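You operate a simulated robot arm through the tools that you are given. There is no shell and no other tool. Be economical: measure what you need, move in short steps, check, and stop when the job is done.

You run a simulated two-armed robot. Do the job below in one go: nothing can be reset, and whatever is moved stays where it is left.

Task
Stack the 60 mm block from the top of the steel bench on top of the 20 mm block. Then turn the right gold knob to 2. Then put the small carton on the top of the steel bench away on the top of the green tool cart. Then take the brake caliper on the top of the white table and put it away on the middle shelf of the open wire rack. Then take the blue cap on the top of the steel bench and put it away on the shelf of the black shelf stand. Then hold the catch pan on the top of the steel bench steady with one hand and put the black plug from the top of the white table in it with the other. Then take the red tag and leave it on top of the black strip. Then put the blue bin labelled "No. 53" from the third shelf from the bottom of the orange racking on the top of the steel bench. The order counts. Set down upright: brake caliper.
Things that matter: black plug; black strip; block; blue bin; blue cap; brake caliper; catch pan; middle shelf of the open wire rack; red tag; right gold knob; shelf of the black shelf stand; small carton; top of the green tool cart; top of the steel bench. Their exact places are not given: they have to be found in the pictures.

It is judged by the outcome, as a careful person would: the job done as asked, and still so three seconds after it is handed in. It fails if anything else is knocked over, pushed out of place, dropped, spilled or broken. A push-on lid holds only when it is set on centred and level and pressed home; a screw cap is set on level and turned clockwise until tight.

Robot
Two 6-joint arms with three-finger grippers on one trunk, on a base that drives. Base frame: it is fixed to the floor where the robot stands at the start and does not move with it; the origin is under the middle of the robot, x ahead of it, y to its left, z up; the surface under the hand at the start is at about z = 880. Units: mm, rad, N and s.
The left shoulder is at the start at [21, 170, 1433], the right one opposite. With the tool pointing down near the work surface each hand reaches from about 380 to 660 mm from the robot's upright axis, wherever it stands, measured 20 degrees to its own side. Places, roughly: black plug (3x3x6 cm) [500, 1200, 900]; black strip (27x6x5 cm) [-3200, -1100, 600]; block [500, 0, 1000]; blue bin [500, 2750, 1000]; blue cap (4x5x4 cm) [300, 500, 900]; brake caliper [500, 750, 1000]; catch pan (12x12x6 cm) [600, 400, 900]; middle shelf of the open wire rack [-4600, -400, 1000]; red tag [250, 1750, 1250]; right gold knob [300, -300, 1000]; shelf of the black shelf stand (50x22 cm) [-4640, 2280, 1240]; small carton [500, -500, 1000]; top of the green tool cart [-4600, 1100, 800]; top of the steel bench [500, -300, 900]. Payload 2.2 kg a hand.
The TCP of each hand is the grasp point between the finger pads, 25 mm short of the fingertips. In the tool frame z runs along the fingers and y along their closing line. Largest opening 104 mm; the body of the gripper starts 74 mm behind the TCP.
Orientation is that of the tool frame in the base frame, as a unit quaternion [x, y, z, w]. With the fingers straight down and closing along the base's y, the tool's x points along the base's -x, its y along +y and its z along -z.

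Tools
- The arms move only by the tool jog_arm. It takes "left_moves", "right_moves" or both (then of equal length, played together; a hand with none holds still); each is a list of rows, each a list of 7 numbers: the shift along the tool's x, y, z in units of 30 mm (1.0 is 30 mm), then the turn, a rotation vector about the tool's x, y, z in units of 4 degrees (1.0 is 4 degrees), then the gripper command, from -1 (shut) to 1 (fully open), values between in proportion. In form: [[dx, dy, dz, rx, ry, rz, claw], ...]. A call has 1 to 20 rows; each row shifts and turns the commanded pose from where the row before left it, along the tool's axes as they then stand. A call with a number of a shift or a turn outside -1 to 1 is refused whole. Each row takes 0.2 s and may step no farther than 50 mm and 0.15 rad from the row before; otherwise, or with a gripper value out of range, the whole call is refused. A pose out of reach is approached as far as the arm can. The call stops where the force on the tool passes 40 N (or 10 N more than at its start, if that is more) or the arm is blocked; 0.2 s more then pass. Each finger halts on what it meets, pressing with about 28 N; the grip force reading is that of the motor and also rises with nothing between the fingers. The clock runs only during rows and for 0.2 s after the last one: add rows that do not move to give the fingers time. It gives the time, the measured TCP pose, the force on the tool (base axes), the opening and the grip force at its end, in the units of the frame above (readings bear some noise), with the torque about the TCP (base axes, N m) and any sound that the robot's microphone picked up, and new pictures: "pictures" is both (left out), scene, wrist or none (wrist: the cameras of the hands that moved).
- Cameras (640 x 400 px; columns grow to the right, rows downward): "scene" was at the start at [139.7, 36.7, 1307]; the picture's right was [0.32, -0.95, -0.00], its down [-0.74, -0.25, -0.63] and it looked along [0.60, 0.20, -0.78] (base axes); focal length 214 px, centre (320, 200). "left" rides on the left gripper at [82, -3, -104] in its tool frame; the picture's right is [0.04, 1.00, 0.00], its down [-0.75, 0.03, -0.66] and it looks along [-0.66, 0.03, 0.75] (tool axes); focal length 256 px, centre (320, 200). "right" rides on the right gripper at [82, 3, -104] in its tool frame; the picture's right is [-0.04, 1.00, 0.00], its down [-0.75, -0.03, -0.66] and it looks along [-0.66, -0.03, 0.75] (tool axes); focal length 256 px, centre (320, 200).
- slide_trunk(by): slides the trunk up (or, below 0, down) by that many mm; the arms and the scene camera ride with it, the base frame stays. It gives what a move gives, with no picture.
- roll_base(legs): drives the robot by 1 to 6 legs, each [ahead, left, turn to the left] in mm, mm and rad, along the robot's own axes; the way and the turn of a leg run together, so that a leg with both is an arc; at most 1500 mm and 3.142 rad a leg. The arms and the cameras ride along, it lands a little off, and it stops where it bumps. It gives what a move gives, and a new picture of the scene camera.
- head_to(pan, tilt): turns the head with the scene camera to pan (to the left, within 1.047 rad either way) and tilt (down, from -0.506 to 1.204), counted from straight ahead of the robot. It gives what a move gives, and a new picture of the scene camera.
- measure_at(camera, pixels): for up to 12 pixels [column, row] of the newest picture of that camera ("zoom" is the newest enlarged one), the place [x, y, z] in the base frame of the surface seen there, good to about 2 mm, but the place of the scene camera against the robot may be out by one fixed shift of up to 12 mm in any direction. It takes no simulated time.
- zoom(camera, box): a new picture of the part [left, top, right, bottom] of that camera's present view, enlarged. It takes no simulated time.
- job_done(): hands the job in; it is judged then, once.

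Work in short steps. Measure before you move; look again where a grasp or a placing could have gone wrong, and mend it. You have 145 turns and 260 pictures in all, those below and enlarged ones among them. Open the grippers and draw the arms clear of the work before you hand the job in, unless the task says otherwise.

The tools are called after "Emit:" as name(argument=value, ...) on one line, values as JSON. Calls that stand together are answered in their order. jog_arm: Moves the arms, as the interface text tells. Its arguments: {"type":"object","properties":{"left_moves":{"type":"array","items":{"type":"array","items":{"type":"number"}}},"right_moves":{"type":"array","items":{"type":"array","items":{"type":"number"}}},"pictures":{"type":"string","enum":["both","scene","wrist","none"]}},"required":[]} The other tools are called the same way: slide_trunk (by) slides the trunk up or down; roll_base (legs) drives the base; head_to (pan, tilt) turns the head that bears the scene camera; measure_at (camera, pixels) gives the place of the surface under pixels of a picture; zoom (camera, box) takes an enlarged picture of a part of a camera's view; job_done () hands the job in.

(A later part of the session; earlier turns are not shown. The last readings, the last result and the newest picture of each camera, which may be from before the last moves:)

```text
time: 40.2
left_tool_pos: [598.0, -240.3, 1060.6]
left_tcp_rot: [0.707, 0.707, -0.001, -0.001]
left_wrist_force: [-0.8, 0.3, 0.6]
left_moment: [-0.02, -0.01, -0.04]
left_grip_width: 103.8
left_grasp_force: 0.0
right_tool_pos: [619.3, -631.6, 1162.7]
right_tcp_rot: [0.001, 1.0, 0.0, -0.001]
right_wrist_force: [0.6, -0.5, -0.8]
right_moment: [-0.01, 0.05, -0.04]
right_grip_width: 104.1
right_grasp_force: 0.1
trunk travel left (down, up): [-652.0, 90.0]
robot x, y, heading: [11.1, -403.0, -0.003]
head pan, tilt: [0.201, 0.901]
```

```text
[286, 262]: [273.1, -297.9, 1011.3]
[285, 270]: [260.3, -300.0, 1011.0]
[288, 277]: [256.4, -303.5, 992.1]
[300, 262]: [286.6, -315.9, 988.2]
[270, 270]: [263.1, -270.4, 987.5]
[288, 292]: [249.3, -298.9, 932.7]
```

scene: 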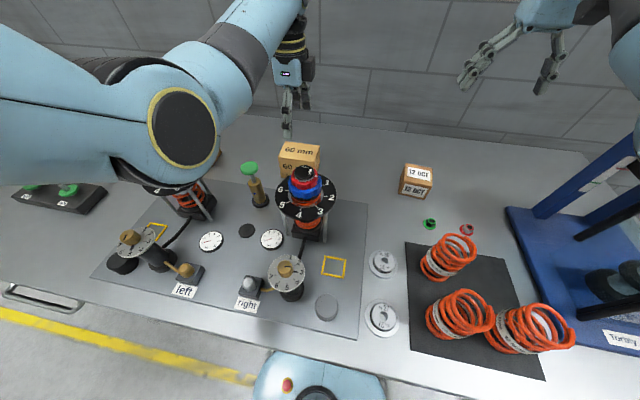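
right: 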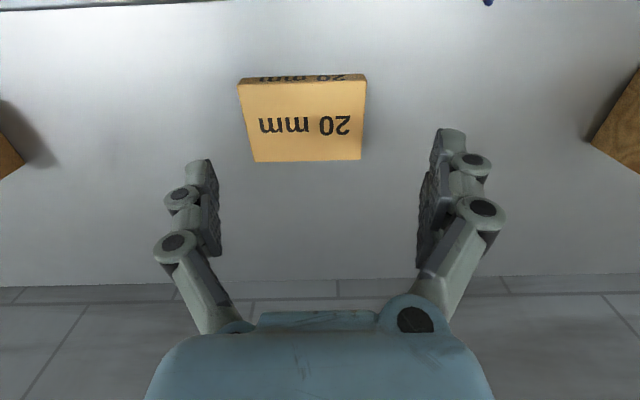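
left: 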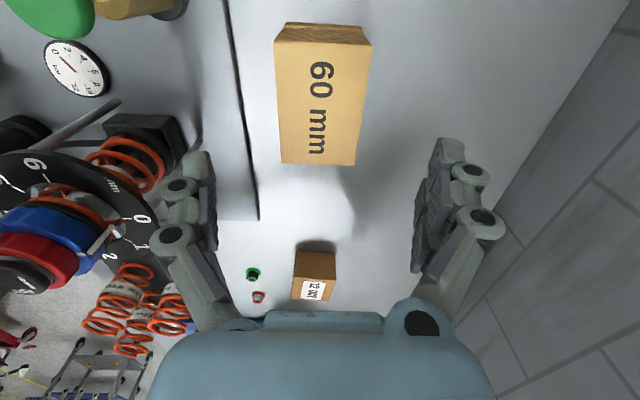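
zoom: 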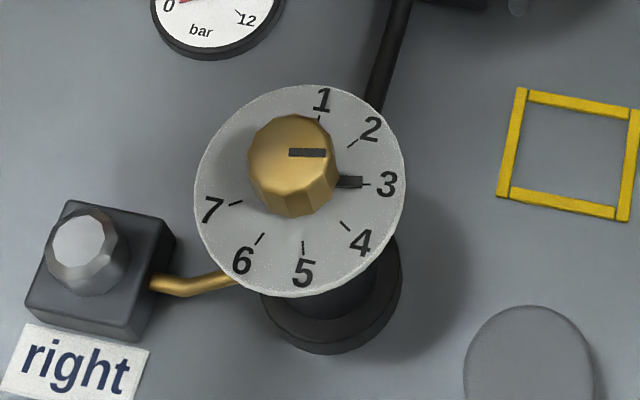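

Knob points at 3, so it needs one step counter-clockwise (≈40°) to 2. Raise the trunk, back up so the left hand comes over the knob, above the tower (1077).

Emit:
slide_trunk(by=88)

Emit:
roll_base(legs=[[-300, -55, 0]])

Emit:
jog_arm(left_moves=[[0, -0.9, 0, 0, 0, 0, 0], [0, 0, 0.6, 0, 0, 0, 0], [0, 0, 0, 0, 0, 0, 0]], pictures="wrist")

```text
time: 41.5
left_tool_pos: [597.2, -240.6, 1145.3]
left_tcp_rot: [0.706, 0.708, 0.0, -0.001]
left_wrist_force: [-0.7, -0.7, -0.1]
left_moment: [0.02, -0.04, 0.0]
left_grip_width: 104.0
left_grasp_force: 0.1
right_tool_pos: [618.8, -629.1, 1248.9]
right_tcp_rot: [0.0, 1.0, 0.0, 0.0]
right_wrist_force: [0.9, 0.3, -0.5]
right_moment: [-0.01, -0.01, -0.01]
right_grip_width: 103.8
right_grasp_force: 0.0
trunk travel left (down, up): [-740.0, 2.0]
robot x, y, heading: [13.0, -403.3, 0.0]
head pan, tilt: [0.201, 0.901]
```

```text
time: 43.5
left_tool_pos: [297.1, -294.5, 1146.6]
left_tcp_rot: [0.707, 0.708, 0.001, -0.001]
left_wrist_force: [-0.5, -0.3, 0.9]
left_moment: [0.02, 0.01, 0.01]
left_grip_width: 103.9
left_grasp_force: 0.1
right_tool_pos: [317.8, -685.1, 1249.7]
right_tcp_rot: [0.001, 1.0, 0.001, 0.001]
right_wrist_force: [-1.1, 0.4, -0.4]
right_moment: [-0.01, -0.03, 0.0]
right_grip_width: 104.0
right_grasp_force: 0.1
trunk travel left (down, up): [-740.0, 2.0]
robot x, y, heading: [-285.5, -457.5, -0.001]
head pan, tilt: [0.201, 0.901]
```

scene: 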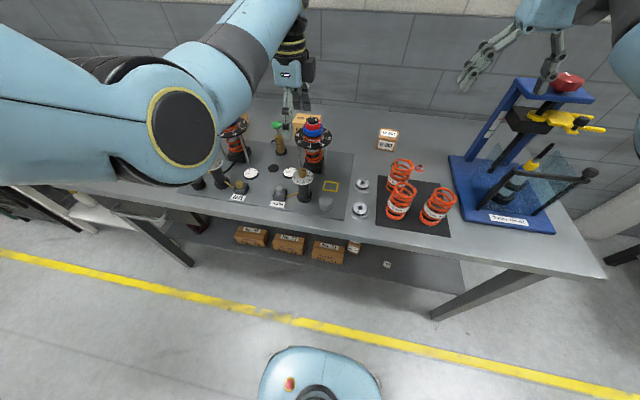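

```text
time: 44.3
left_tool_pos: [272.6, -294.4, 1129.0]
left_tcp_rot: [0.707, 0.708, 0.001, 0.0]
left_wrist_force: [0.7, -0.3, 0.2]
left_moment: [0.0, -0.03, -0.02]
left_grip_width: 51.8
left_grasp_force: 0.0
right_tool_pos: [318.9, -684.7, 1249.7]
right_tcp_rot: [0.001, 1.0, 0.0, 0.0]
right_wrist_force: [-0.2, -0.1, -0.3]
right_moment: [0.03, -0.01, -0.01]
right_grip_width: 104.1
right_grasp_force: 0.0
trunk travel left (down, up): [-740.0, 2.0]
robot x, y, heading: [-286.6, -456.8, -0.006]
head pan, tilt: [0.201, 0.901]
```

left: 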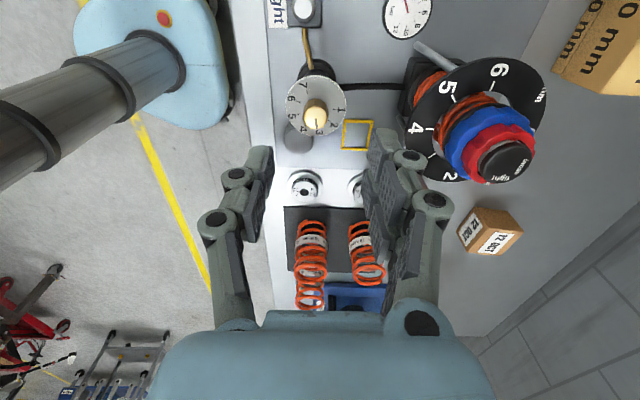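

The wrist picture shows the knob at (316,116). Zoom and measure it.

Emit:
zoom(camera="left", box=[280, 70, 360, 150])

Emit:
measure_at(camera="left", pixels=[[317, 112], [317, 120], [308, 115], [325, 115], [316, 106], [318, 126], [300, 95], [338, 120]])

```text
5.00 times, centred on (320, 110) of left
```

zoom: 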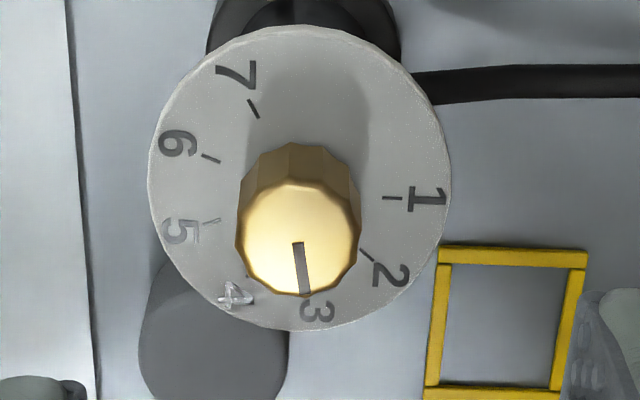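

```text
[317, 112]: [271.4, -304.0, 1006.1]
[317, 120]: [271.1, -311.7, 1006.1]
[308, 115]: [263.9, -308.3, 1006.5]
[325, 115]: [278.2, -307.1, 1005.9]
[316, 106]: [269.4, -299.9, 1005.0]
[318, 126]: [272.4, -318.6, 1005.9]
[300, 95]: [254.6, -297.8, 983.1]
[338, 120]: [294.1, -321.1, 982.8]
```

Knob centre ≈ (270.5,−310), top 1006, dial plate 983, Ø≈20. Descend to TCP z≈1012 centred on it.

Emit:
jog_arm(left_moves=[[-0.52, -0.07, 1, 0, 0, 0, 0], [0, 0, 1, 0, 0, 0, 0], [0, 0, 0, 0, 0, 0, 0]], pictures="wrist")

```text
time: 45.1
left_tool_pos: [269.9, -310.4, 1067.6]
left_tcp_rot: [0.706, 0.708, 0.001, -0.001]
left_wrist_force: [0.7, 0.0, -0.1]
left_moment: [0.0, 0.04, 0.01]
left_grip_width: 52.2
left_grasp_force: 0.0
right_tool_pos: [319.0, -684.9, 1249.7]
right_tcp_rot: [0.001, 1.0, 0.0, 0.001]
right_wrist_force: [-0.5, 0.2, -0.1]
right_moment: [0.02, 0.0, -0.01]
right_grip_width: 103.9
right_grasp_force: 0.1
trunk travel left (down, up): [-740.0, 2.0]
robot x, y, heading: [-285.8, -458.0, -0.005]
head pan, tilt: [0.201, 0.901]
```

left: 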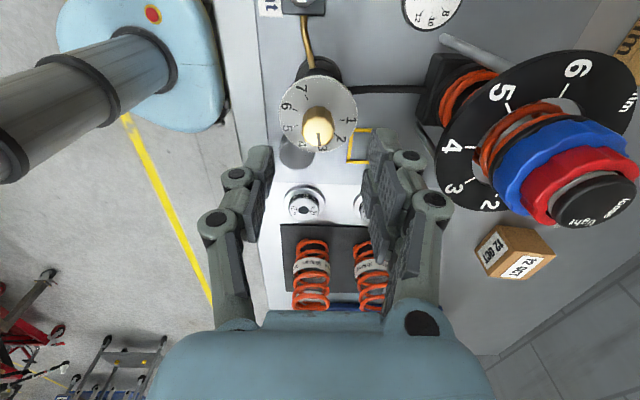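

Emit:
measure_at(camera="left", pixels=[[317, 112], [307, 122], [328, 122], [318, 120], [318, 134], [318, 108]])

Emit:
jog_arm(left_moves=[[0, 0, 1, 0, 0, 0, 0], [0, 0, 0.86, 0, 0, 0, 0], [0, 0, 0, 0, 0, 0, 0]], pictures="wrist")

```text
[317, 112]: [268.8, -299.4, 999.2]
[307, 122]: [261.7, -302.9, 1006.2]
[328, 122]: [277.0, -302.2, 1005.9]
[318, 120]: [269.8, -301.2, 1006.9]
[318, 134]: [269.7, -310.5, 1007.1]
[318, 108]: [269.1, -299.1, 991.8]
```

```text
time: 45.9
left_tool_pos: [270.1, -308.8, 1013.0]
left_tcp_rot: [0.706, 0.708, 0.0, 0.0]
left_wrist_force: [0.6, 0.2, 0.2]
left_moment: [-0.02, -0.02, 0.0]
left_grip_width: 52.0
left_grasp_force: 0.1
right_tool_pos: [318.7, -685.3, 1249.8]
right_tcp_rot: [0.002, 1.0, 0.0, 0.002]
right_wrist_force: [-0.6, 0.6, -0.3]
right_moment: [0.02, -0.03, -0.05]
right_grip_width: 104.1
right_grasp_force: 0.1
trunk travel left (down, up): [-740.0, 2.0]
robot x, y, heading: [-286.2, -457.2, -0.003]
head pan, tilt: [0.201, 0.901]
```

left: 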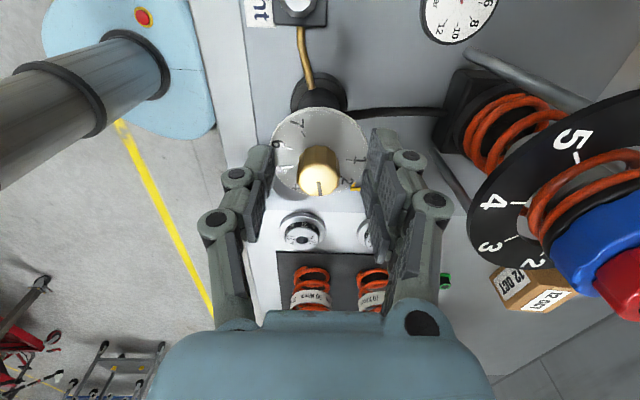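

Emit:
measure_at(camera="left", pixels=[[320, 176], [320, 194], [320, 150], [303, 185], [337, 185], [320, 185], [258, 165], [385, 160]])

```text
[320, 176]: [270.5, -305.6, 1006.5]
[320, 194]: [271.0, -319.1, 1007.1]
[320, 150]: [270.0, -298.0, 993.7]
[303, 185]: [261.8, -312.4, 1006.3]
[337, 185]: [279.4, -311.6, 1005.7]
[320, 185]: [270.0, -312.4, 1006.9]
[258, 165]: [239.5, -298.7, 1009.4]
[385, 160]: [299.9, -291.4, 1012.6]
```

Knob is centred between the fingers. Close, then turn −40° about tool z (counter-clockwise from above).

Emit:
jog_arm(left_moves=[[0, 0, 0, 0, 0, 0, -1], [0, 0, 0, 0, 0, 0, -1], [0, 0, 0, 0, 0, 0, -1], [0, 0, 0, 0, 0, -1, -1], [0, 0, 0, 0, 0, -1, -1], [0, 0, 0, 0, 0, -1, -1], [0, 0, 0, 0, 0, -1, -1], [0, 0, 0, 0, 0, -1, -1], [0, 0, 0, 0, 0, -1, -1], [0, 0, 0, 0, 0, -1, -1], [0, 0, 0, 0, 0, -1, -1], [0, 0, 0, 0, 0, -1, -1], [0, 0, 0, 0, 0, -1, -1], [0, 0, 0, 0, 0, 0, -1]], pictures="both")

```text
time: 48.9
left_tool_pos: [268.8, -310.4, 1013.1]
left_tcp_rot: [0.423, 0.906, 0.002, -0.001]
left_wrist_force: [-6.4, -0.1, -0.1]
left_moment: [0.47, 0.64, -0.01]
left_grip_width: 23.3
left_grasp_force: 45.0
right_tool_pos: [318.8, -684.8, 1249.8]
right_tcp_rot: [0.0, 1.0, 0.0, 0.001]
right_wrist_force: [-0.1, -0.8, -0.1]
right_moment: [0.02, 0.01, 0.02]
right_grip_width: 104.0
right_grasp_force: 0.1
trunk travel left (down, up): [-740.0, 2.0]
robot x, y, heading: [-289.7, -456.6, -0.002]
head pan, tilt: [0.201, 0.901]
```

scene: 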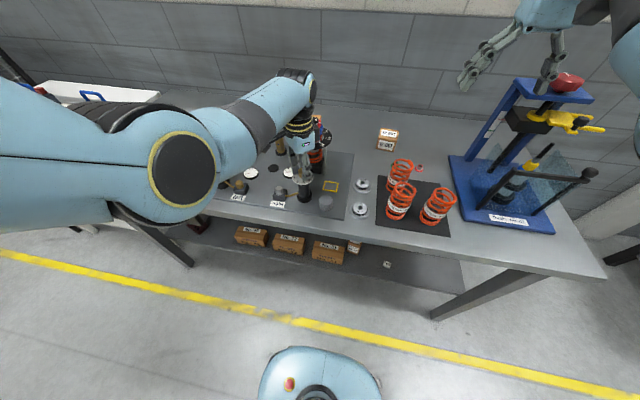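
left: 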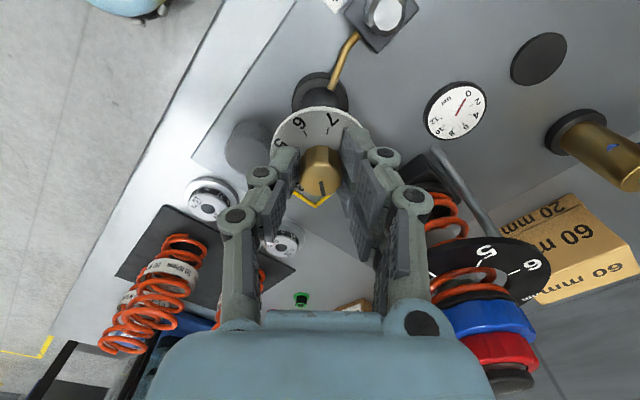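

The knob turned with the hand. Open, lift and inspect.

Emit:
jog_arm(left_moves=[[0, 0, 0, 0, 0, 0, 0], [0, 0, 0, 0, 0, 0, 0], [0, 0, -1, 0, 0, 0, 0], [0, 0, -1, 0, 0, 0, 0], [0, 0, -1, 0, 0, 0, 0], [0, 0, 0, 0, 0, 0, 0]], pictures="none")

Emit:
zoom(camera="left", box=[260, 40, 380, 160])

```text
time: 50.3
left_tool_pos: [269.8, -308.7, 1102.1]
left_tcp_rot: [0.422, 0.907, 0.001, -0.001]
left_wrist_force: [-0.1, 0.6, -0.3]
left_moment: [-0.04, -0.01, -0.02]
left_grip_width: 52.0
left_grasp_force: 0.1
right_tool_pos: [319.4, -684.7, 1250.7]
right_tcp_rot: [0.001, 1.0, 0.0, 0.0]
right_wrist_force: [-0.3, 0.0, -0.1]
right_moment: [0.01, -0.03, -0.02]
right_grip_width: 103.8
right_grasp_force: 0.0
trunk travel left (down, up): [-740.0, 2.0]
robot x, y, heading: [-287.7, -458.7, -0.0]
head pan, tilt: [0.201, 0.901]
```

```text
3.33 times, centred on (320, 100) of left
```

zoom: 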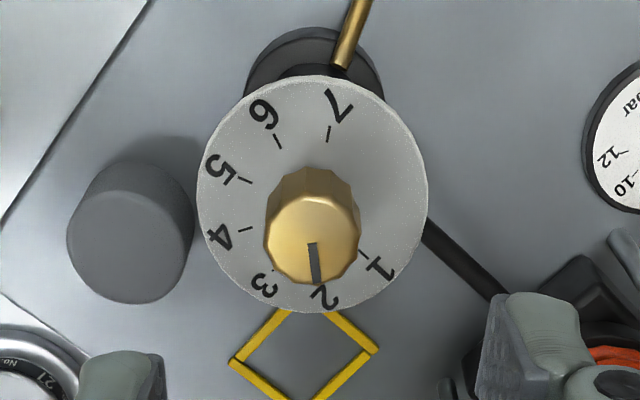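

Pointer is on 2. Next the carton ("12 OCT") near (597,−539). I raise the left hand clear of the tower and look at the carton in zoom.

Emit:
jog_arm(left_moves=[[0, 0, -1, 0, 0, 0, 0], [0, 0, -1, 0, 0, 0, 0], [0, 0, 0, 0, 0, 0, 0]], pictures="scene")

Emit:
zoom(camera="scene", box=[300, 110, 460, 220])

Emit:
measure_at(camera="scene", pixels=[[380, 129], [397, 131], [395, 139], [378, 137], [378, 147], [394, 150]])

```text
time: 51.1
left_tool_pos: [269.8, -309.6, 1162.8]
left_tcp_rot: [0.422, 0.907, 0.001, -0.001]
left_wrist_force: [-0.3, 0.1, -0.1]
left_moment: [0.0, 0.02, 0.02]
left_grip_width: 52.1
left_grasp_force: 0.1
right_tool_pos: [319.9, -684.7, 1249.3]
right_tcp_rot: [0.001, 1.0, 0.0, -0.001]
right_wrist_force: [0.7, 0.3, -1.1]
right_moment: [0.01, -0.02, -0.01]
right_grip_width: 104.0
right_grasp_force: 0.2
trunk travel left (down, up): [-740.0, 2.0]
robot x, y, heading: [-285.9, -458.2, -0.002]
head pan, tilt: [0.201, 0.901]
```

scene: 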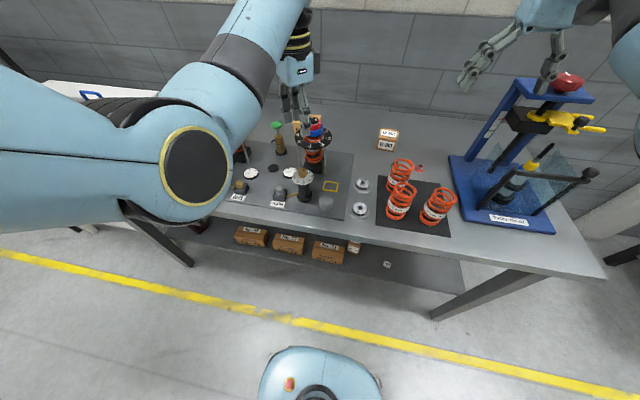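

```text
3.64 times, centred on (380, 165) of scene
```

zoom: 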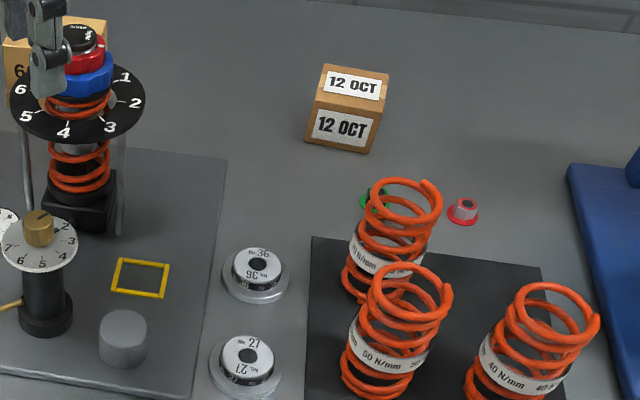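

```text
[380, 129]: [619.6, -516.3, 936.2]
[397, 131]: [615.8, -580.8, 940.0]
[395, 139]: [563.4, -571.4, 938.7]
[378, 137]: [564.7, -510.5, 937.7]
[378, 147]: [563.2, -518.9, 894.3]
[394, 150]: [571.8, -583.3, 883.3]
```

Carton spans roughly x 563–620, y −580…−510, top ≈937. Drive so the right hand comes over it.

Emit:
roll_base(legs=[[300, 100, 0]])

Emit:
slide_trunk(by=-90)

Emit:
jog_arm(right_moves=[[0.6, 1, 1, 0, 0, 0, 1], [0, 0.2, 1, 0, 0, 0, 1], [0, 0, 1, 0, 0, 0, 1], [0, 0, 0, 0, 0, 0, 1]], pictures="wrist")

```text
time: 53.2
left_tool_pos: [570.2, -216.6, 1163.1]
left_tcp_rot: [0.426, 0.905, 0.0, -0.001]
left_wrist_force: [-0.5, -0.7, 0.5]
left_moment: [0.0, 0.0, 0.02]
left_grip_width: 52.0
left_grasp_force: 0.1
right_tool_pos: [614.9, -591.5, 1249.2]
right_tcp_rot: [0.005, 1.0, 0.0, -0.001]
right_wrist_force: [0.1, -0.9, 0.0]
right_moment: [-0.02, 0.0, -0.03]
right_grip_width: 104.3
right_grasp_force: 0.2
trunk travel left (down, up): [-740.0, 2.0]
robot x, y, heading: [11.2, -358.7, -0.016]
head pan, tilt: [0.201, 0.901]
```

scene: 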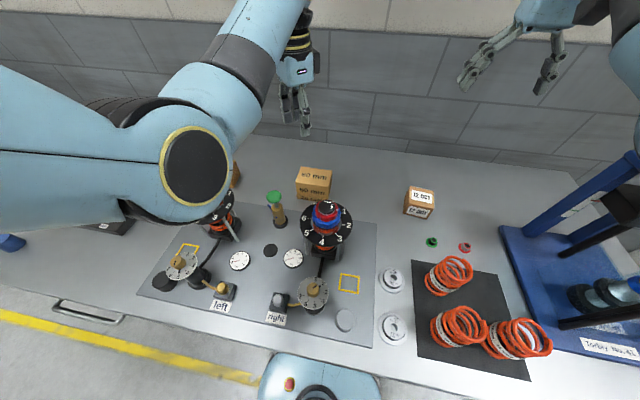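

```text
time: 54.5
left_tool_pos: [570.5, -216.6, 1072.1]
left_tcp_rot: [0.426, 0.905, 0.001, 0.0]
left_wrist_force: [0.0, -0.5, -0.3]
left_moment: [0.03, 0.01, 0.03]
left_grip_width: 51.8
left_grasp_force: 0.1
right_tool_pos: [615.7, -592.0, 1160.5]
right_tcp_rot: [0.005, 1.0, 0.0, 0.001]
right_wrist_force: [-0.2, 0.0, -0.2]
right_moment: [0.0, 0.04, -0.01]
right_grip_width: 104.0
right_grasp_force: 0.1
trunk travel left (down, up): [-650.0, 92.0]
robot x, y, heading: [12.4, -358.7, -0.012]
head pan, tilt: [0.201, 0.901]
```

```text
time: 55.5
left_tool_pos: [569.4, -217.4, 1072.4]
left_tcp_rot: [0.426, 0.905, 0.001, -0.001]
left_wrist_force: [-0.2, 0.6, 0.3]
left_moment: [0.01, 0.03, -0.01]
left_grip_width: 52.0
left_grasp_force: 0.1
right_tool_pos: [597.3, -554.8, 1070.2]
right_tcp_rot: [0.005, 1.0, 0.0, 0.0]
right_wrist_force: [-1.2, 0.0, -0.8]
right_moment: [0.0, -0.01, -0.03]
right_grip_width: 103.9
right_grasp_force: 0.1
trunk travel left (down, up): [-650.0, 92.0]
robot x, y, heading: [9.4, -355.6, -0.016]
head pan, tilt: [0.201, 0.901]
```

right: 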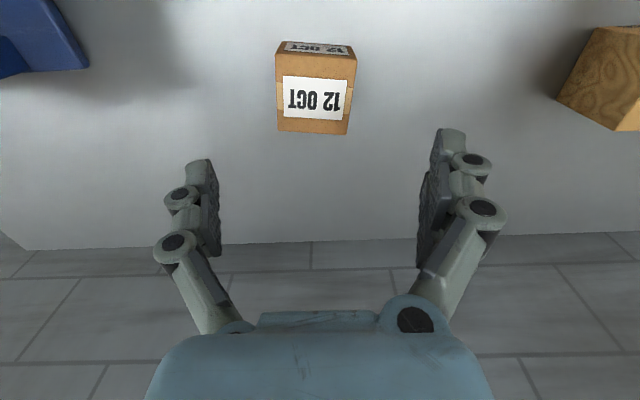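

Emit:
measure_at(camera="right", pixels=[[276, 55], [356, 60], [348, 132], [280, 129], [315, 90]])

```text
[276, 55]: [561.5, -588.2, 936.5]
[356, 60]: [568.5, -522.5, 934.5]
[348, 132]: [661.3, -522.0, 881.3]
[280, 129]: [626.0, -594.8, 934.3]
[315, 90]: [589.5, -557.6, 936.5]
```

Carton: centre (597,−558), 66 mm wide along ~y, yaw ≈6°. Turn 5.5°, descend to z≈912, check.

Emit:
jog_arm(right_moves=[[0, -0.1, 0, 0, 0, 1, 1], [0, 0, 1, 0, 0, 0.4, 1], [0, 0, 1, 0, 0, 0, 1], [0, 0, 1, 0, 0, 0, 1], [0, 0, 1, 0, 0, 0, 1], [0, 0, 1, 0, 0, 0, 1], [0, 0, 0.25, 0, 0, 0, 1], [0, 0, 0, 0, 0, 0, 1]], pictures="wrist")

```text
time: 57.3
left_tool_pos: [569.9, -217.1, 1072.8]
left_tcp_rot: [0.426, 0.905, 0.001, 0.0]
left_wrist_force: [0.1, -0.2, -0.5]
left_moment: [-0.03, 0.0, -0.01]
left_grip_width: 52.1
left_grasp_force: 0.0
right_tool_pos: [596.6, -557.6, 910.8]
right_tcp_rot: [0.055, 0.998, 0.0, 0.001]
right_wrist_force: [0.6, 0.5, 0.4]
right_moment: [-0.01, 0.03, 0.01]
right_grip_width: 103.6
right_grasp_force: 0.1
trunk travel left (down, up): [-650.0, 92.0]
robot x, y, heading: [10.9, -360.2, -0.01]
head pan, tilt: [0.201, 0.901]
```

right: 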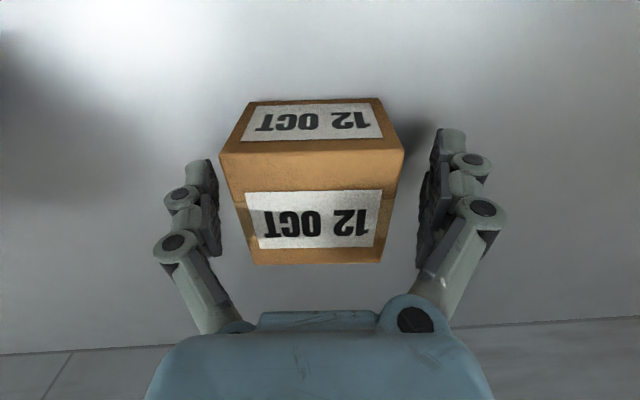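

Nicely between the fingers. Close and lift.

Emit:
jog_arm(right_moves=[[0, 0, 0, 0, 0, 0, -1], [0, 0, 0, 0, 0, 0, -1], [0, 0, 0, 0, 0, 0, -1], [0, 0, -1, 0, 0, 0, -1], [0, 0, -1, 0, 0, 0, -1], [0, 0, -1, 0, 0, 0, -1], [0, 0, -1, 0, 0, 0, -1], [0, 0, -1, 0, 0, 0, -1], [0, 0, -1, 0, 0, 0, -1], [0, 0, 0, 0, 0, 0, -1]], pictures="wrist")

Emit:
slide_trunk(by=90)

```text
time: 59.5
left_tool_pos: [570.3, -216.3, 1072.2]
left_tcp_rot: [0.426, 0.905, 0.001, -0.001]
left_wrist_force: [0.9, 1.1, 0.2]
left_moment: [-0.02, 0.02, 0.03]
left_grip_width: 52.1
left_grasp_force: 0.1
right_tool_pos: [599.1, -558.5, 1092.1]
right_tcp_rot: [0.054, 0.999, 0.0, 0.0]
right_wrist_force: [-0.6, -0.2, -3.6]
right_moment: [0.02, 0.01, -0.03]
right_grip_width: 74.5
right_grasp_force: 27.8
trunk travel left (down, up): [-650.0, 92.0]
robot x, y, heading: [10.4, -359.5, -0.013]
head pan, tilt: [0.201, 0.901]
```

right: 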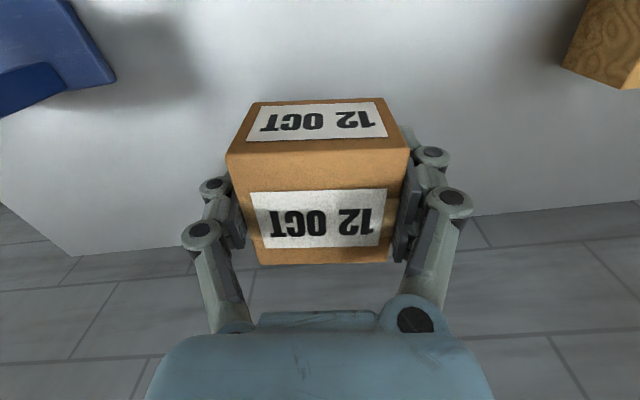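

```text
time: 60.7
left_tool_pos: [569.9, -217.1, 1160.7]
left_tcp_rot: [0.426, 0.905, 0.001, -0.001]
left_wrist_force: [0.3, 1.1, 0.3]
left_moment: [-0.02, 0.06, 0.0]
left_grip_width: 51.9
left_grasp_force: 0.2
right_tool_pos: [598.8, -558.3, 1181.5]
right_tcp_rot: [0.054, 0.999, 0.001, 0.0]
right_wrist_force: [-0.3, -0.6, -3.4]
right_moment: [-0.01, 0.03, -0.01]
right_grip_width: 74.7
right_grasp_force: 27.4
trunk travel left (down, up): [-740.0, 2.0]
robot x, y, heading: [12.2, -358.8, -0.009]
head pan, tilt: [0.201, 0.901]
```

Carton held. Back away 700 mm, turn halfway and look at the room.

Emit:
roll_base(legs=[[-800, 0, 0], [0, 0, 1.571]])

Emit:
head_to(pan=0.7, tilt=0.35)

```text
time: 68.9
left_tool_pos: [-947.3, 206.3, 1162.4]
left_tcp_rot: [-0.341, 0.94, 0.0, 0.0]
left_wrist_force: [-0.9, 0.3, 0.5]
left_moment: [-0.02, 0.05, 0.0]
left_grip_width: 52.1
left_grasp_force: 0.1
right_tool_pos: [-605.0, 236.0, 1182.8]
right_tcp_rot: [-0.67, 0.742, 0.0, 0.0]
right_wrist_force: [0.1, -1.1, -2.6]
right_moment: [0.01, 0.02, -0.01]
right_grip_width: 74.5
right_grasp_force: 28.0
trunk travel left (down, up): [-740.0, 2.0]
robot x, y, heading: [-803.1, -350.8, 1.565]
head pan, tilt: [0.201, 0.901]
```

scene: 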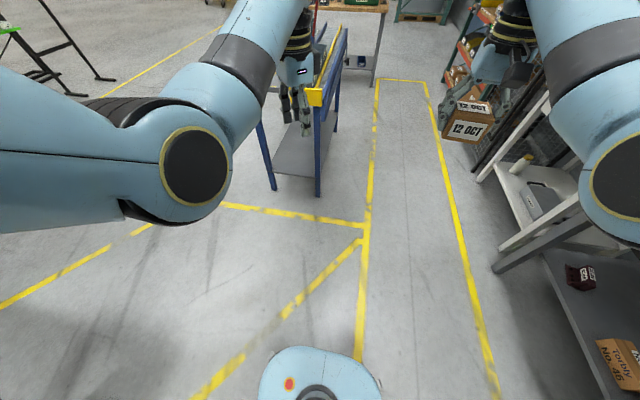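

```text
time: 69.9
left_tool_pos: [-948.1, 206.9, 1162.4]
left_tcp_rot: [-0.341, 0.94, 0.0, 0.0]
left_wrist_force: [0.6, -1.0, -0.3]
left_moment: [0.0, 0.01, -0.01]
left_grip_width: 52.0
left_grasp_force: 0.0
right_tool_pos: [-606.8, 236.2, 1182.5]
right_tcp_rot: [-0.669, 0.743, 0.0, 0.0]
right_wrist_force: [0.0, 0.4, -2.3]
right_moment: [0.01, 0.0, -0.02]
right_grip_width: 74.3
right_grasp_force: 28.1
trunk travel left (down, up): [-740.0, 2.0]
robot x, y, heading: [-802.1, -351.8, 1.563]
head pan, tilt: [0.7, 0.351]
```

scene: 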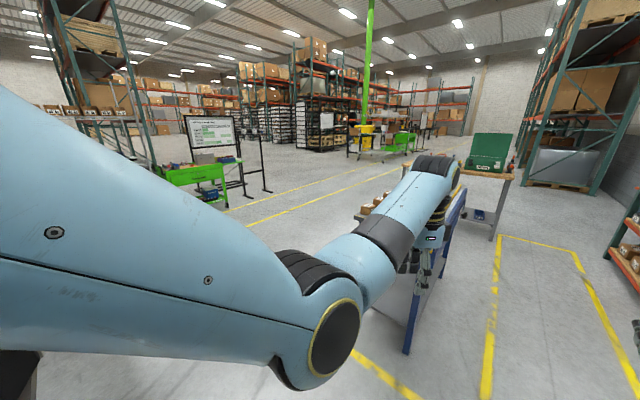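

A blue trolley stands ahead-left. Measure its extents and the green cart before moving.

Emit:
measure_at(camera="scene", pixels=[[406, 350], [372, 308], [463, 192], [447, 215], [200, 172], [170, 172], [225, 165], [240, 190], [358, 215]])

Emit:
roll_base(legs=[[0, 0, 1.571]])

Emit:
head_to(pan=0.0, tilt=0.3)

```text
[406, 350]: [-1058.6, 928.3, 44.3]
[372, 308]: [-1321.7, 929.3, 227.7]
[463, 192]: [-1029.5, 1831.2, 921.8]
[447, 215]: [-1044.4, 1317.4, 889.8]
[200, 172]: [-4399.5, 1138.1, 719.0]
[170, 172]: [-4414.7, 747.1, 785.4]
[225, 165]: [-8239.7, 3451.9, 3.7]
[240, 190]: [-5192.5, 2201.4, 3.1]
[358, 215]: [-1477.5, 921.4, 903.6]
```

```text
time: 74.2
left_tool_pos: [-1356.6, -510.1, 1162.7]
left_tcp_rot: [0.911, -0.412, 0.0, 0.0]
left_wrist_force: [-1.3, 0.0, 0.1]
left_moment: [0.01, -0.01, 0.0]
left_grip_width: 52.0
left_grasp_force: 0.1
right_tool_pos: [-1394.6, -170.2, 1182.2]
right_tcp_rot: [0.999, -0.039, 0.0, 0.001]
right_wrist_force: [0.6, 0.3, -3.5]
right_moment: [0.02, -0.01, -0.02]
right_grip_width: 74.1
right_grasp_force: 28.1
trunk travel left (down, up): [-740.0, 2.0]
robot x, y, heading: [-802.2, -349.2, -3.125]
head pan, tilt: [0.7, 0.351]
```

scene: 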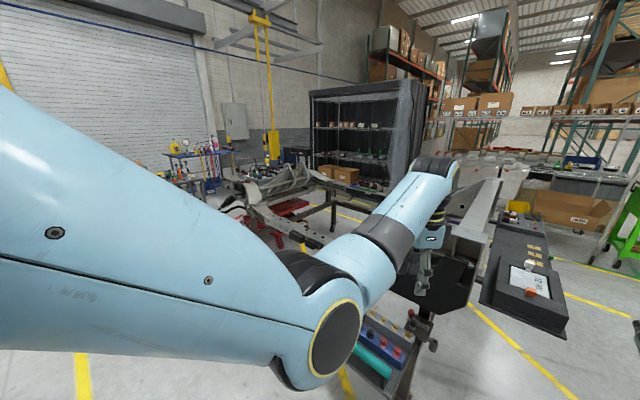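

```text
time: 75.2
left_tool_pos: [-1357.4, -510.7, 1161.7]
left_tcp_rot: [0.912, -0.411, 0.0, 0.0]
left_wrist_force: [0.7, 0.2, 0.2]
left_moment: [-0.02, -0.01, 0.02]
left_grip_width: 51.8
left_grasp_force: 0.1
right_tool_pos: [-1395.1, -171.0, 1181.3]
right_tcp_rot: [0.999, -0.038, 0.0, 0.0]
right_wrist_force: [-0.1, -0.4, -3.0]
right_moment: [-0.01, -0.02, 0.03]
right_grip_width: 74.3
right_grasp_force: 27.6
trunk travel left (down, up): [-740.0, 2.0]
robot x, y, heading: [-800.3, -348.0, -3.116]
head pan, tilt: [0.0, 0.3]
```

scene: 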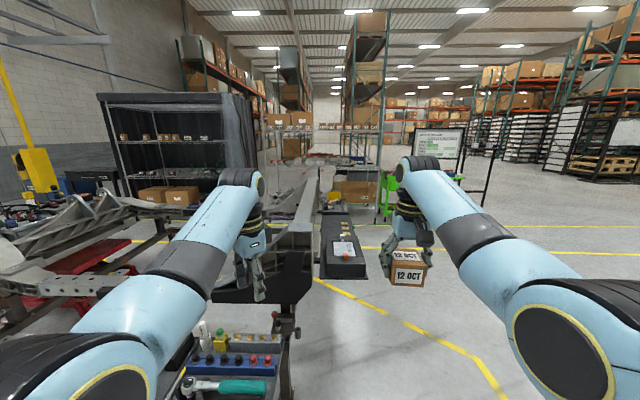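

Chassis and a battery pack stand ahead to the left. Measure what bounds the aisle, then plan the route to the green cart.

Emit:
measure_at(camera="scene", pixels=[[345, 265], [335, 215], [290, 240], [275, 300], [325, 170], [290, 180], [388, 185], [436, 245], [400, 205], [352, 190], [470, 205], [505, 395]])

Emit:
zoom(camera="scene", box=[240, 120, 520, 295])

```text
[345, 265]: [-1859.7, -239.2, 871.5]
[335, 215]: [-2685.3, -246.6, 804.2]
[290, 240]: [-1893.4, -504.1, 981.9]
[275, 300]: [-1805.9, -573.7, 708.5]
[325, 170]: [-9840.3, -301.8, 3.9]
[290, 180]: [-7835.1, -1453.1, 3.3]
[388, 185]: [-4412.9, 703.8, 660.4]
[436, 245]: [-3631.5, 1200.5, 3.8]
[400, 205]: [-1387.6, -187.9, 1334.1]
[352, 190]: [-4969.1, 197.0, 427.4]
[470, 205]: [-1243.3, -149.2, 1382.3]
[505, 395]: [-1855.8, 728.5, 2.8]
```

```text
2.29 times, centred on (380, 208) of scene
```

zoom: 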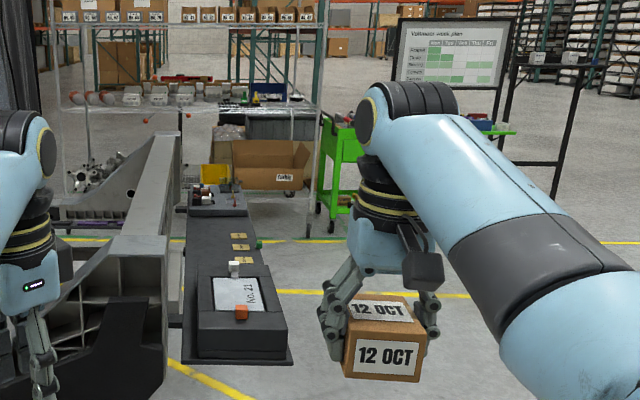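

Route: strafe right to y≈300, forward past the chassis between it and the white trolley, then diagonally to about (−3400, 950) in front of the cart.

Emit:
roll_base(legs=[[0, -650, -0.02], [1300, 0, 0], [1300, -650, 0]])

Emit:
zoom(camera="scene", box=[160, 120, 480, 320])

```text
time: 91.7
left_tool_pos: [-3937.3, 825.2, 1162.0]
left_tcp_rot: [0.908, -0.418, 0.001, 0.001]
left_wrist_force: [0.6, -0.4, 0.1]
left_moment: [0.01, -0.03, 0.01]
left_grip_width: 51.8
left_grasp_force: 0.1
right_tool_pos: [-3971.5, 1165.1, 1182.2]
right_tcp_rot: [0.999, -0.045, 0.0, 0.0]
right_wrist_force: [-0.6, 0.2, -3.1]
right_moment: [0.0, -0.02, 0.02]
right_grip_width: 74.6
right_grasp_force: 28.0
trunk travel left (down, up): [-740.0, 2.0]
robot x, y, heading: [-3377.7, 980.4, -3.132]
head pan, tilt: [0.0, 0.3]
```

scene: 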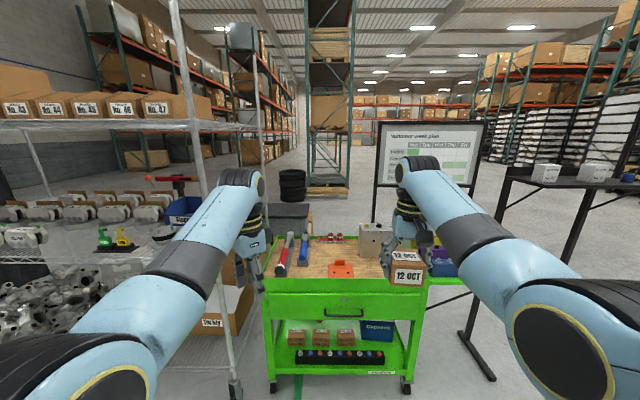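

```text
2.00 times, centred on (320, 220) of scene
```

zoom: 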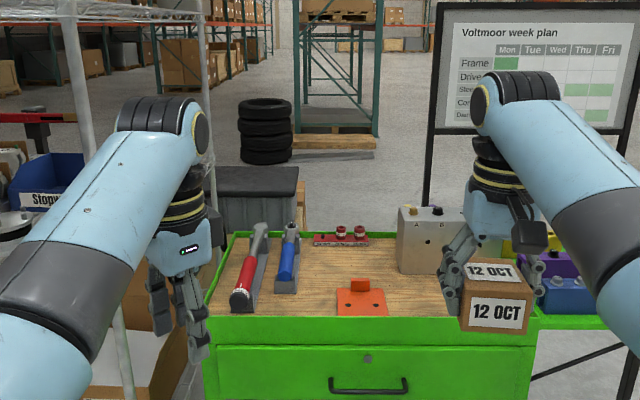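

The cart is ahead, the wire rack at left with a post near (205,200). Tilt the head down to see the cart top fully.

Emit:
head_to(pan=0.0, tilt=0.75)

Emit:
measure_at(camera="scene", pixels=[[330, 130], [375, 150], [290, 150], [265, 152], [410, 155], [330, 170], [365, 115], [280, 80], [345, 120]])

```text
time: 92.6
left_tool_pos: [-3936.3, 824.0, 1161.5]
left_tcp_rot: [0.908, -0.418, 0.001, 0.001]
left_wrist_force: [-0.1, 0.0, -0.1]
left_moment: [0.03, 0.01, 0.03]
left_grip_width: 52.2
left_grasp_force: 0.1
right_tool_pos: [-3970.8, 1165.2, 1182.1]
right_tcp_rot: [0.999, -0.046, 0.0, -0.001]
right_wrist_force: [0.7, -0.3, -3.7]
right_moment: [0.03, -0.01, 0.04]
right_grip_width: 74.0
right_grasp_force: 28.0
trunk travel left (down, up): [-740.0, 2.0]
robot x, y, heading: [-3382.0, 978.6, -3.134]
head pan, tilt: [0.0, 0.75]
```

scene: 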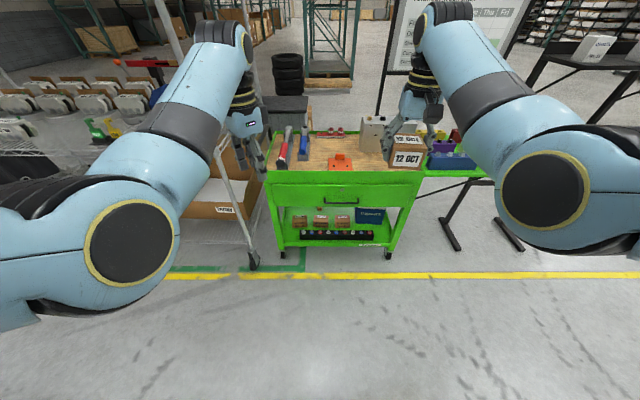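

```text
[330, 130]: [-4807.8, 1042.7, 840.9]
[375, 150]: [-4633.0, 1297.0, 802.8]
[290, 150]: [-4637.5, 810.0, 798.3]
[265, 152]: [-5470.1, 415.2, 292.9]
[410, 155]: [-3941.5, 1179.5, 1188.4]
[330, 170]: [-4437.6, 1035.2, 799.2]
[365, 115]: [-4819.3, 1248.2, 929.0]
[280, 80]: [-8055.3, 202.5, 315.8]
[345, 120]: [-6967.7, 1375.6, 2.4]
```

Emit:
measure_at(camera="scene", pixels=[[253, 264], [232, 190], [228, 175], [170, 30], [218, 160], [275, 255], [341, 157], [341, 168], [389, 165], [355, 152], [370, 165], [130, 245]])

Emit:
zoom(camera="scene", box=[250, 110, 440, 220])

```text
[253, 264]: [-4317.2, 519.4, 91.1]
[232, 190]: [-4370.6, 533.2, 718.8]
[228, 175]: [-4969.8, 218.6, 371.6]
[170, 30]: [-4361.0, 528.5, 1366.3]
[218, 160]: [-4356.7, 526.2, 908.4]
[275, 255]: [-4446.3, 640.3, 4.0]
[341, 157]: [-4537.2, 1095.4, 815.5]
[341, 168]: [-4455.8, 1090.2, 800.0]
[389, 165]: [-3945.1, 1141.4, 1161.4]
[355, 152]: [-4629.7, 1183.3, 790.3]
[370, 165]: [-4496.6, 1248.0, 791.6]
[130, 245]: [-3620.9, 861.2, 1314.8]
```

```text
3.37 times, centred on (345, 165) of scene
```

zoom: 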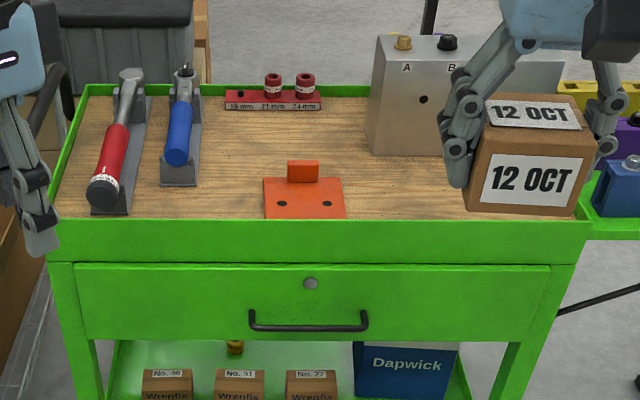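

The free area is front right of the orange plate: target centre about (−4530,1240), wood at ≈788. Drive there with the hand still high.

Emit:
roll_base(legs=[[560, -75, 0]])

Emit:
slide_trunk(by=-210)

Emit:
jog_arm(right_moves=[[0, 0, 0, 0, 0, 0, -1]], pictures="both")

```text
time: 95.8
left_tool_pos: [-4493.5, 894.8, 1162.0]
left_tcp_rot: [0.908, -0.418, 0.001, 0.0]
left_wrist_force: [0.2, 0.9, -0.2]
left_moment: [0.03, -0.01, -0.02]
left_grip_width: 51.9
left_grasp_force: 0.1
right_tool_pos: [-4527.5, 1236.4, 1181.0]
right_tcp_rot: [0.999, -0.045, 0.0, -0.001]
right_wrist_force: [-0.4, 0.0, -3.3]
right_moment: [0.01, -0.04, 0.03]
right_grip_width: 74.1
right_grasp_force: 27.9
trunk travel left (down, up): [-740.0, 2.0]
robot x, y, heading: [-3938.5, 1046.4, -3.134]
head pan, tilt: [0.0, 0.75]
```

scene: 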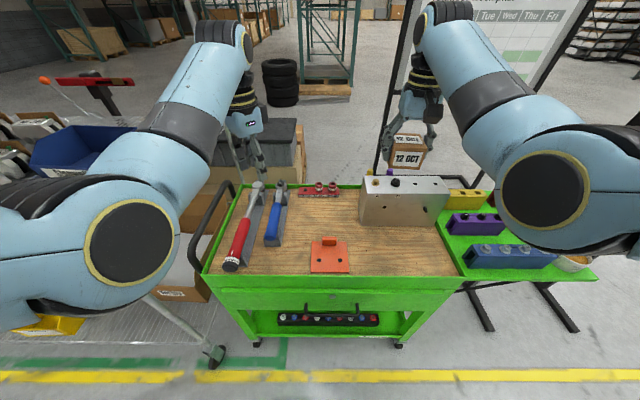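

```text
time: 98.1
left_tool_pos: [-4492.1, 893.9, 951.6]
left_tcp_rot: [0.908, -0.418, 0.0, 0.001]
left_wrist_force: [0.4, 0.7, 0.4]
left_moment: [0.03, 0.06, 0.0]
left_grip_width: 51.9
left_grasp_force: 0.1
right_tool_pos: [-4525.5, 1235.5, 971.9]
right_tcp_rot: [0.999, -0.044, -0.001, 0.001]
right_wrist_force: [-0.3, 0.0, -2.6]
right_moment: [0.01, -0.01, -0.02]
right_grip_width: 74.3
right_grasp_force: 27.9
trunk travel left (down, up): [-530.0, 212.0]
robot x, y, heading: [-3934.0, 1047.5, -3.134]
head pan, tilt: [0.0, 0.75]
```

```text
time: 98.5
left_tool_pos: [-4491.6, 894.2, 952.2]
left_tcp_rot: [0.908, -0.418, 0.0, 0.001]
left_wrist_force: [-0.1, -0.7, 1.1]
left_moment: [-0.02, -0.02, 0.0]
left_grip_width: 51.8
left_grasp_force: 0.0
right_tool_pos: [-4526.4, 1236.6, 971.8]
right_tcp_rot: [0.999, -0.045, 0.0, 0.0]
right_wrist_force: [0.1, 0.4, -3.5]
right_moment: [-0.01, -0.03, 0.02]
right_grip_width: 74.3
right_grasp_force: 28.1
trunk travel left (down, up): [-530.0, 212.0]
robot x, y, heading: [-3935.1, 1045.2, -3.139]
head pan, tilt: [0.0, 0.75]
```

scene: 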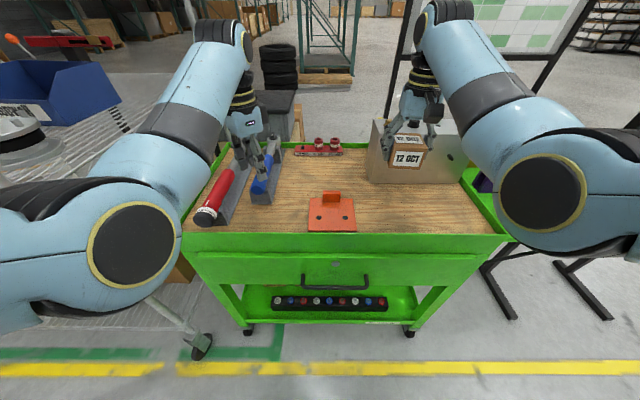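
right: 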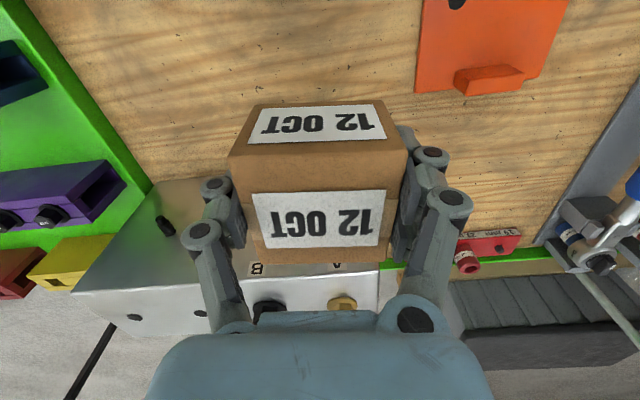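

Check clearance to the grey metal box and the wood height.

Emit:
measure_at(camera="right", pixels=[[165, 190], [190, 185], [150, 215], [200, 150], [230, 110], [440, 150], [370, 260], [420, 90]])

Emit:
measure_at(camera="scene", pixels=[[374, 180], [380, 183], [450, 183], [375, 130], [455, 130], [400, 210]])

```text
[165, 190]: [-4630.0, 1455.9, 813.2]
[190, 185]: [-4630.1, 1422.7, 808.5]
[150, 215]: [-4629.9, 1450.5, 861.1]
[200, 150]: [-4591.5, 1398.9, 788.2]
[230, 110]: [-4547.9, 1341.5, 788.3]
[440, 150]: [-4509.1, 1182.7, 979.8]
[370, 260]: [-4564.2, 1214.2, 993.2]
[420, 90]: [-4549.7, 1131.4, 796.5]
```

```text
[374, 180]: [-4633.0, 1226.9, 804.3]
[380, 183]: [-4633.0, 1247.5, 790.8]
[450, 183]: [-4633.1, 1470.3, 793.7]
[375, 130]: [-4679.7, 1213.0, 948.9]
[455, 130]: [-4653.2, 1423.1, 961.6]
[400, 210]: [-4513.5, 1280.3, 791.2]
```

Wood is at 788, box front at x=−4630: clear. Descend to about z 823, then feel for contact.

Emit:
jog_arm(right_moves=[[0.4, 0, 1, 0, 0, 0, -1], [0, 0, 1, 0, 0, 0, -1], [0, 0, 1, 0, 0, 0, -1], [0, 0, 1, 0, 0, 0, -1], [0, 0, 0.95, 0, 0, 0, -1], [0, 0, 0, 0, 0, 0, -1]], pictures="wrist")

```text
time: 99.9
left_tool_pos: [-4493.0, 895.0, 952.5]
left_tcp_rot: [0.908, -0.418, 0.0, 0.0]
left_wrist_force: [0.4, -0.6, 0.1]
left_moment: [0.02, -0.01, 0.01]
left_grip_width: 52.0
left_grasp_force: 0.0
right_tool_pos: [-4514.8, 1234.7, 824.4]
right_tcp_rot: [0.999, -0.045, 0.0, 0.0]
right_wrist_force: [-0.6, 1.2, -3.0]
right_moment: [-0.02, -0.03, -0.02]
right_grip_width: 73.9
right_grasp_force: 28.1
trunk travel left (down, up): [-530.0, 212.0]
robot x, y, heading: [-3936.4, 1045.7, -3.137]
head pan, tilt: [0.0, 0.75]
```

right: 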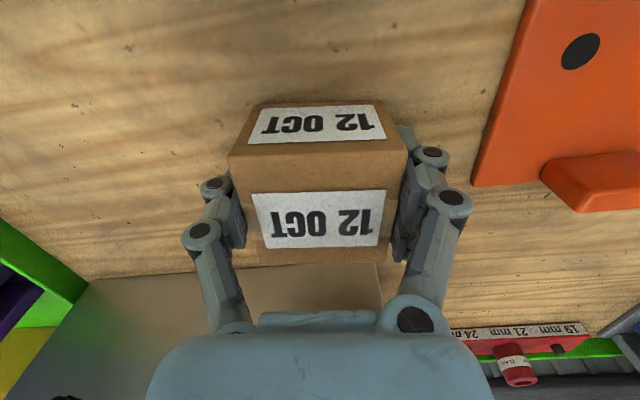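

Emit:
jog_arm(right_moves=[[0, 0, 0.1, 0, 0, 0, -1], [0, 0, 0.07, 0, 0, 0, -1], [0, 0, 0.05, 0, 0, 0, -1], [0, 0, 0, 0, 0, 0, -1]], pictures="none")

```text
time: 100.9
left_tool_pos: [-4489.9, 894.7, 952.7]
left_tcp_rot: [0.908, -0.418, -0.001, 0.0]
left_wrist_force: [0.1, 0.0, -0.6]
left_moment: [0.02, 0.03, 0.02]
left_grip_width: 52.1
left_grasp_force: 0.0
right_tool_pos: [-4515.6, 1233.3, 821.1]
right_tcp_rot: [0.999, -0.046, -0.005, 0.0]
right_wrist_force: [0.3, 4.6, 32.6]
right_moment: [0.19, -0.3, 0.0]
right_grip_width: 74.5
right_grasp_force: 27.5
trunk travel left (down, up): [-530.0, 212.0]
robot x, y, heading: [-3938.0, 1048.7, -3.137]
head pan, tilt: [0.0, 0.75]
```

Contact (33 N). Ease 2 mm up, open and rise.

Emit:
jog_arm(right_moves=[[0, 0, -0.1, 0, 0, 0, -1], [0, 0, 0, 0, 0, 0, 0.3], [0, 0, 0, 0, 0, 0, 1], [0, 0, 0, 0, 0, 0, 1], [0, 0, -1, 0, 0, 0, 1], [0, 0, -1, 0, 0, 0, 1], [0, 0, -1, 0, 0, 0, 1], [0, 0, -1, 0, 0, 0, 1], [0, 0, -1, 0, 0, 0, 1], [0, 0, 0, 0, 0, 0, 1]], pictures="both")

Emit:
slide_trunk(by=200)

```text
time: 103.1
left_tool_pos: [-4493.0, 894.6, 951.3]
left_tcp_rot: [0.909, -0.418, 0.0, 0.001]
left_wrist_force: [0.5, -0.5, 0.8]
left_moment: [0.02, 0.0, 0.01]
left_grip_width: 51.8
left_grasp_force: 0.1
right_tool_pos: [-4513.2, 1234.4, 971.3]
right_tcp_rot: [0.999, -0.044, 0.0, -0.001]
right_wrist_force: [0.3, 0.6, 0.1]
right_moment: [-0.02, -0.04, -0.01]
right_grip_width: 103.7
right_grasp_force: 0.0
trunk travel left (down, up): [-530.0, 212.0]
robot x, y, heading: [-3936.6, 1046.0, -3.134]
head pan, tilt: [0.0, 0.75]
```

scene: 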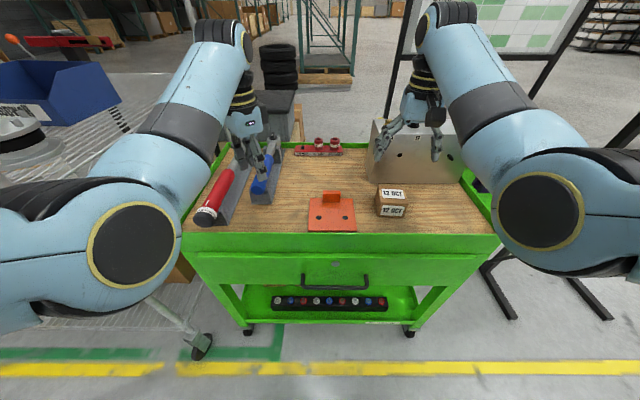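
right: 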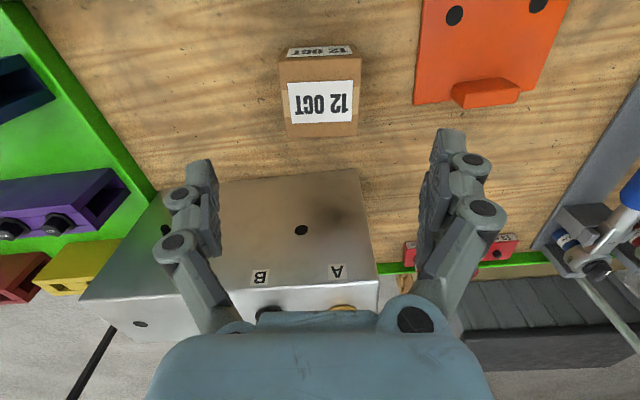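

```text
time: 105.3
left_tool_pos: [-4491.4, 895.5, 1151.5]
left_tcp_rot: [0.908, -0.418, 0.001, 0.001]
left_wrist_force: [0.3, 0.9, -0.3]
left_moment: [0.0, -0.02, 0.0]
left_grip_width: 52.0
left_grasp_force: 0.1
right_tool_pos: [-4513.8, 1234.6, 1169.2]
right_tcp_rot: [0.999, -0.045, 0.001, 0.0]
right_wrist_force: [0.5, -0.9, 1.0]
right_moment: [0.01, 0.0, 0.01]
right_grip_width: 104.2
right_grasp_force: 0.0
trunk travel left (down, up): [-730.0, 12.0]
robot x, y, heading: [-3935.3, 1048.9, -3.127]
head pan, tilt: [0.0, 0.75]
```

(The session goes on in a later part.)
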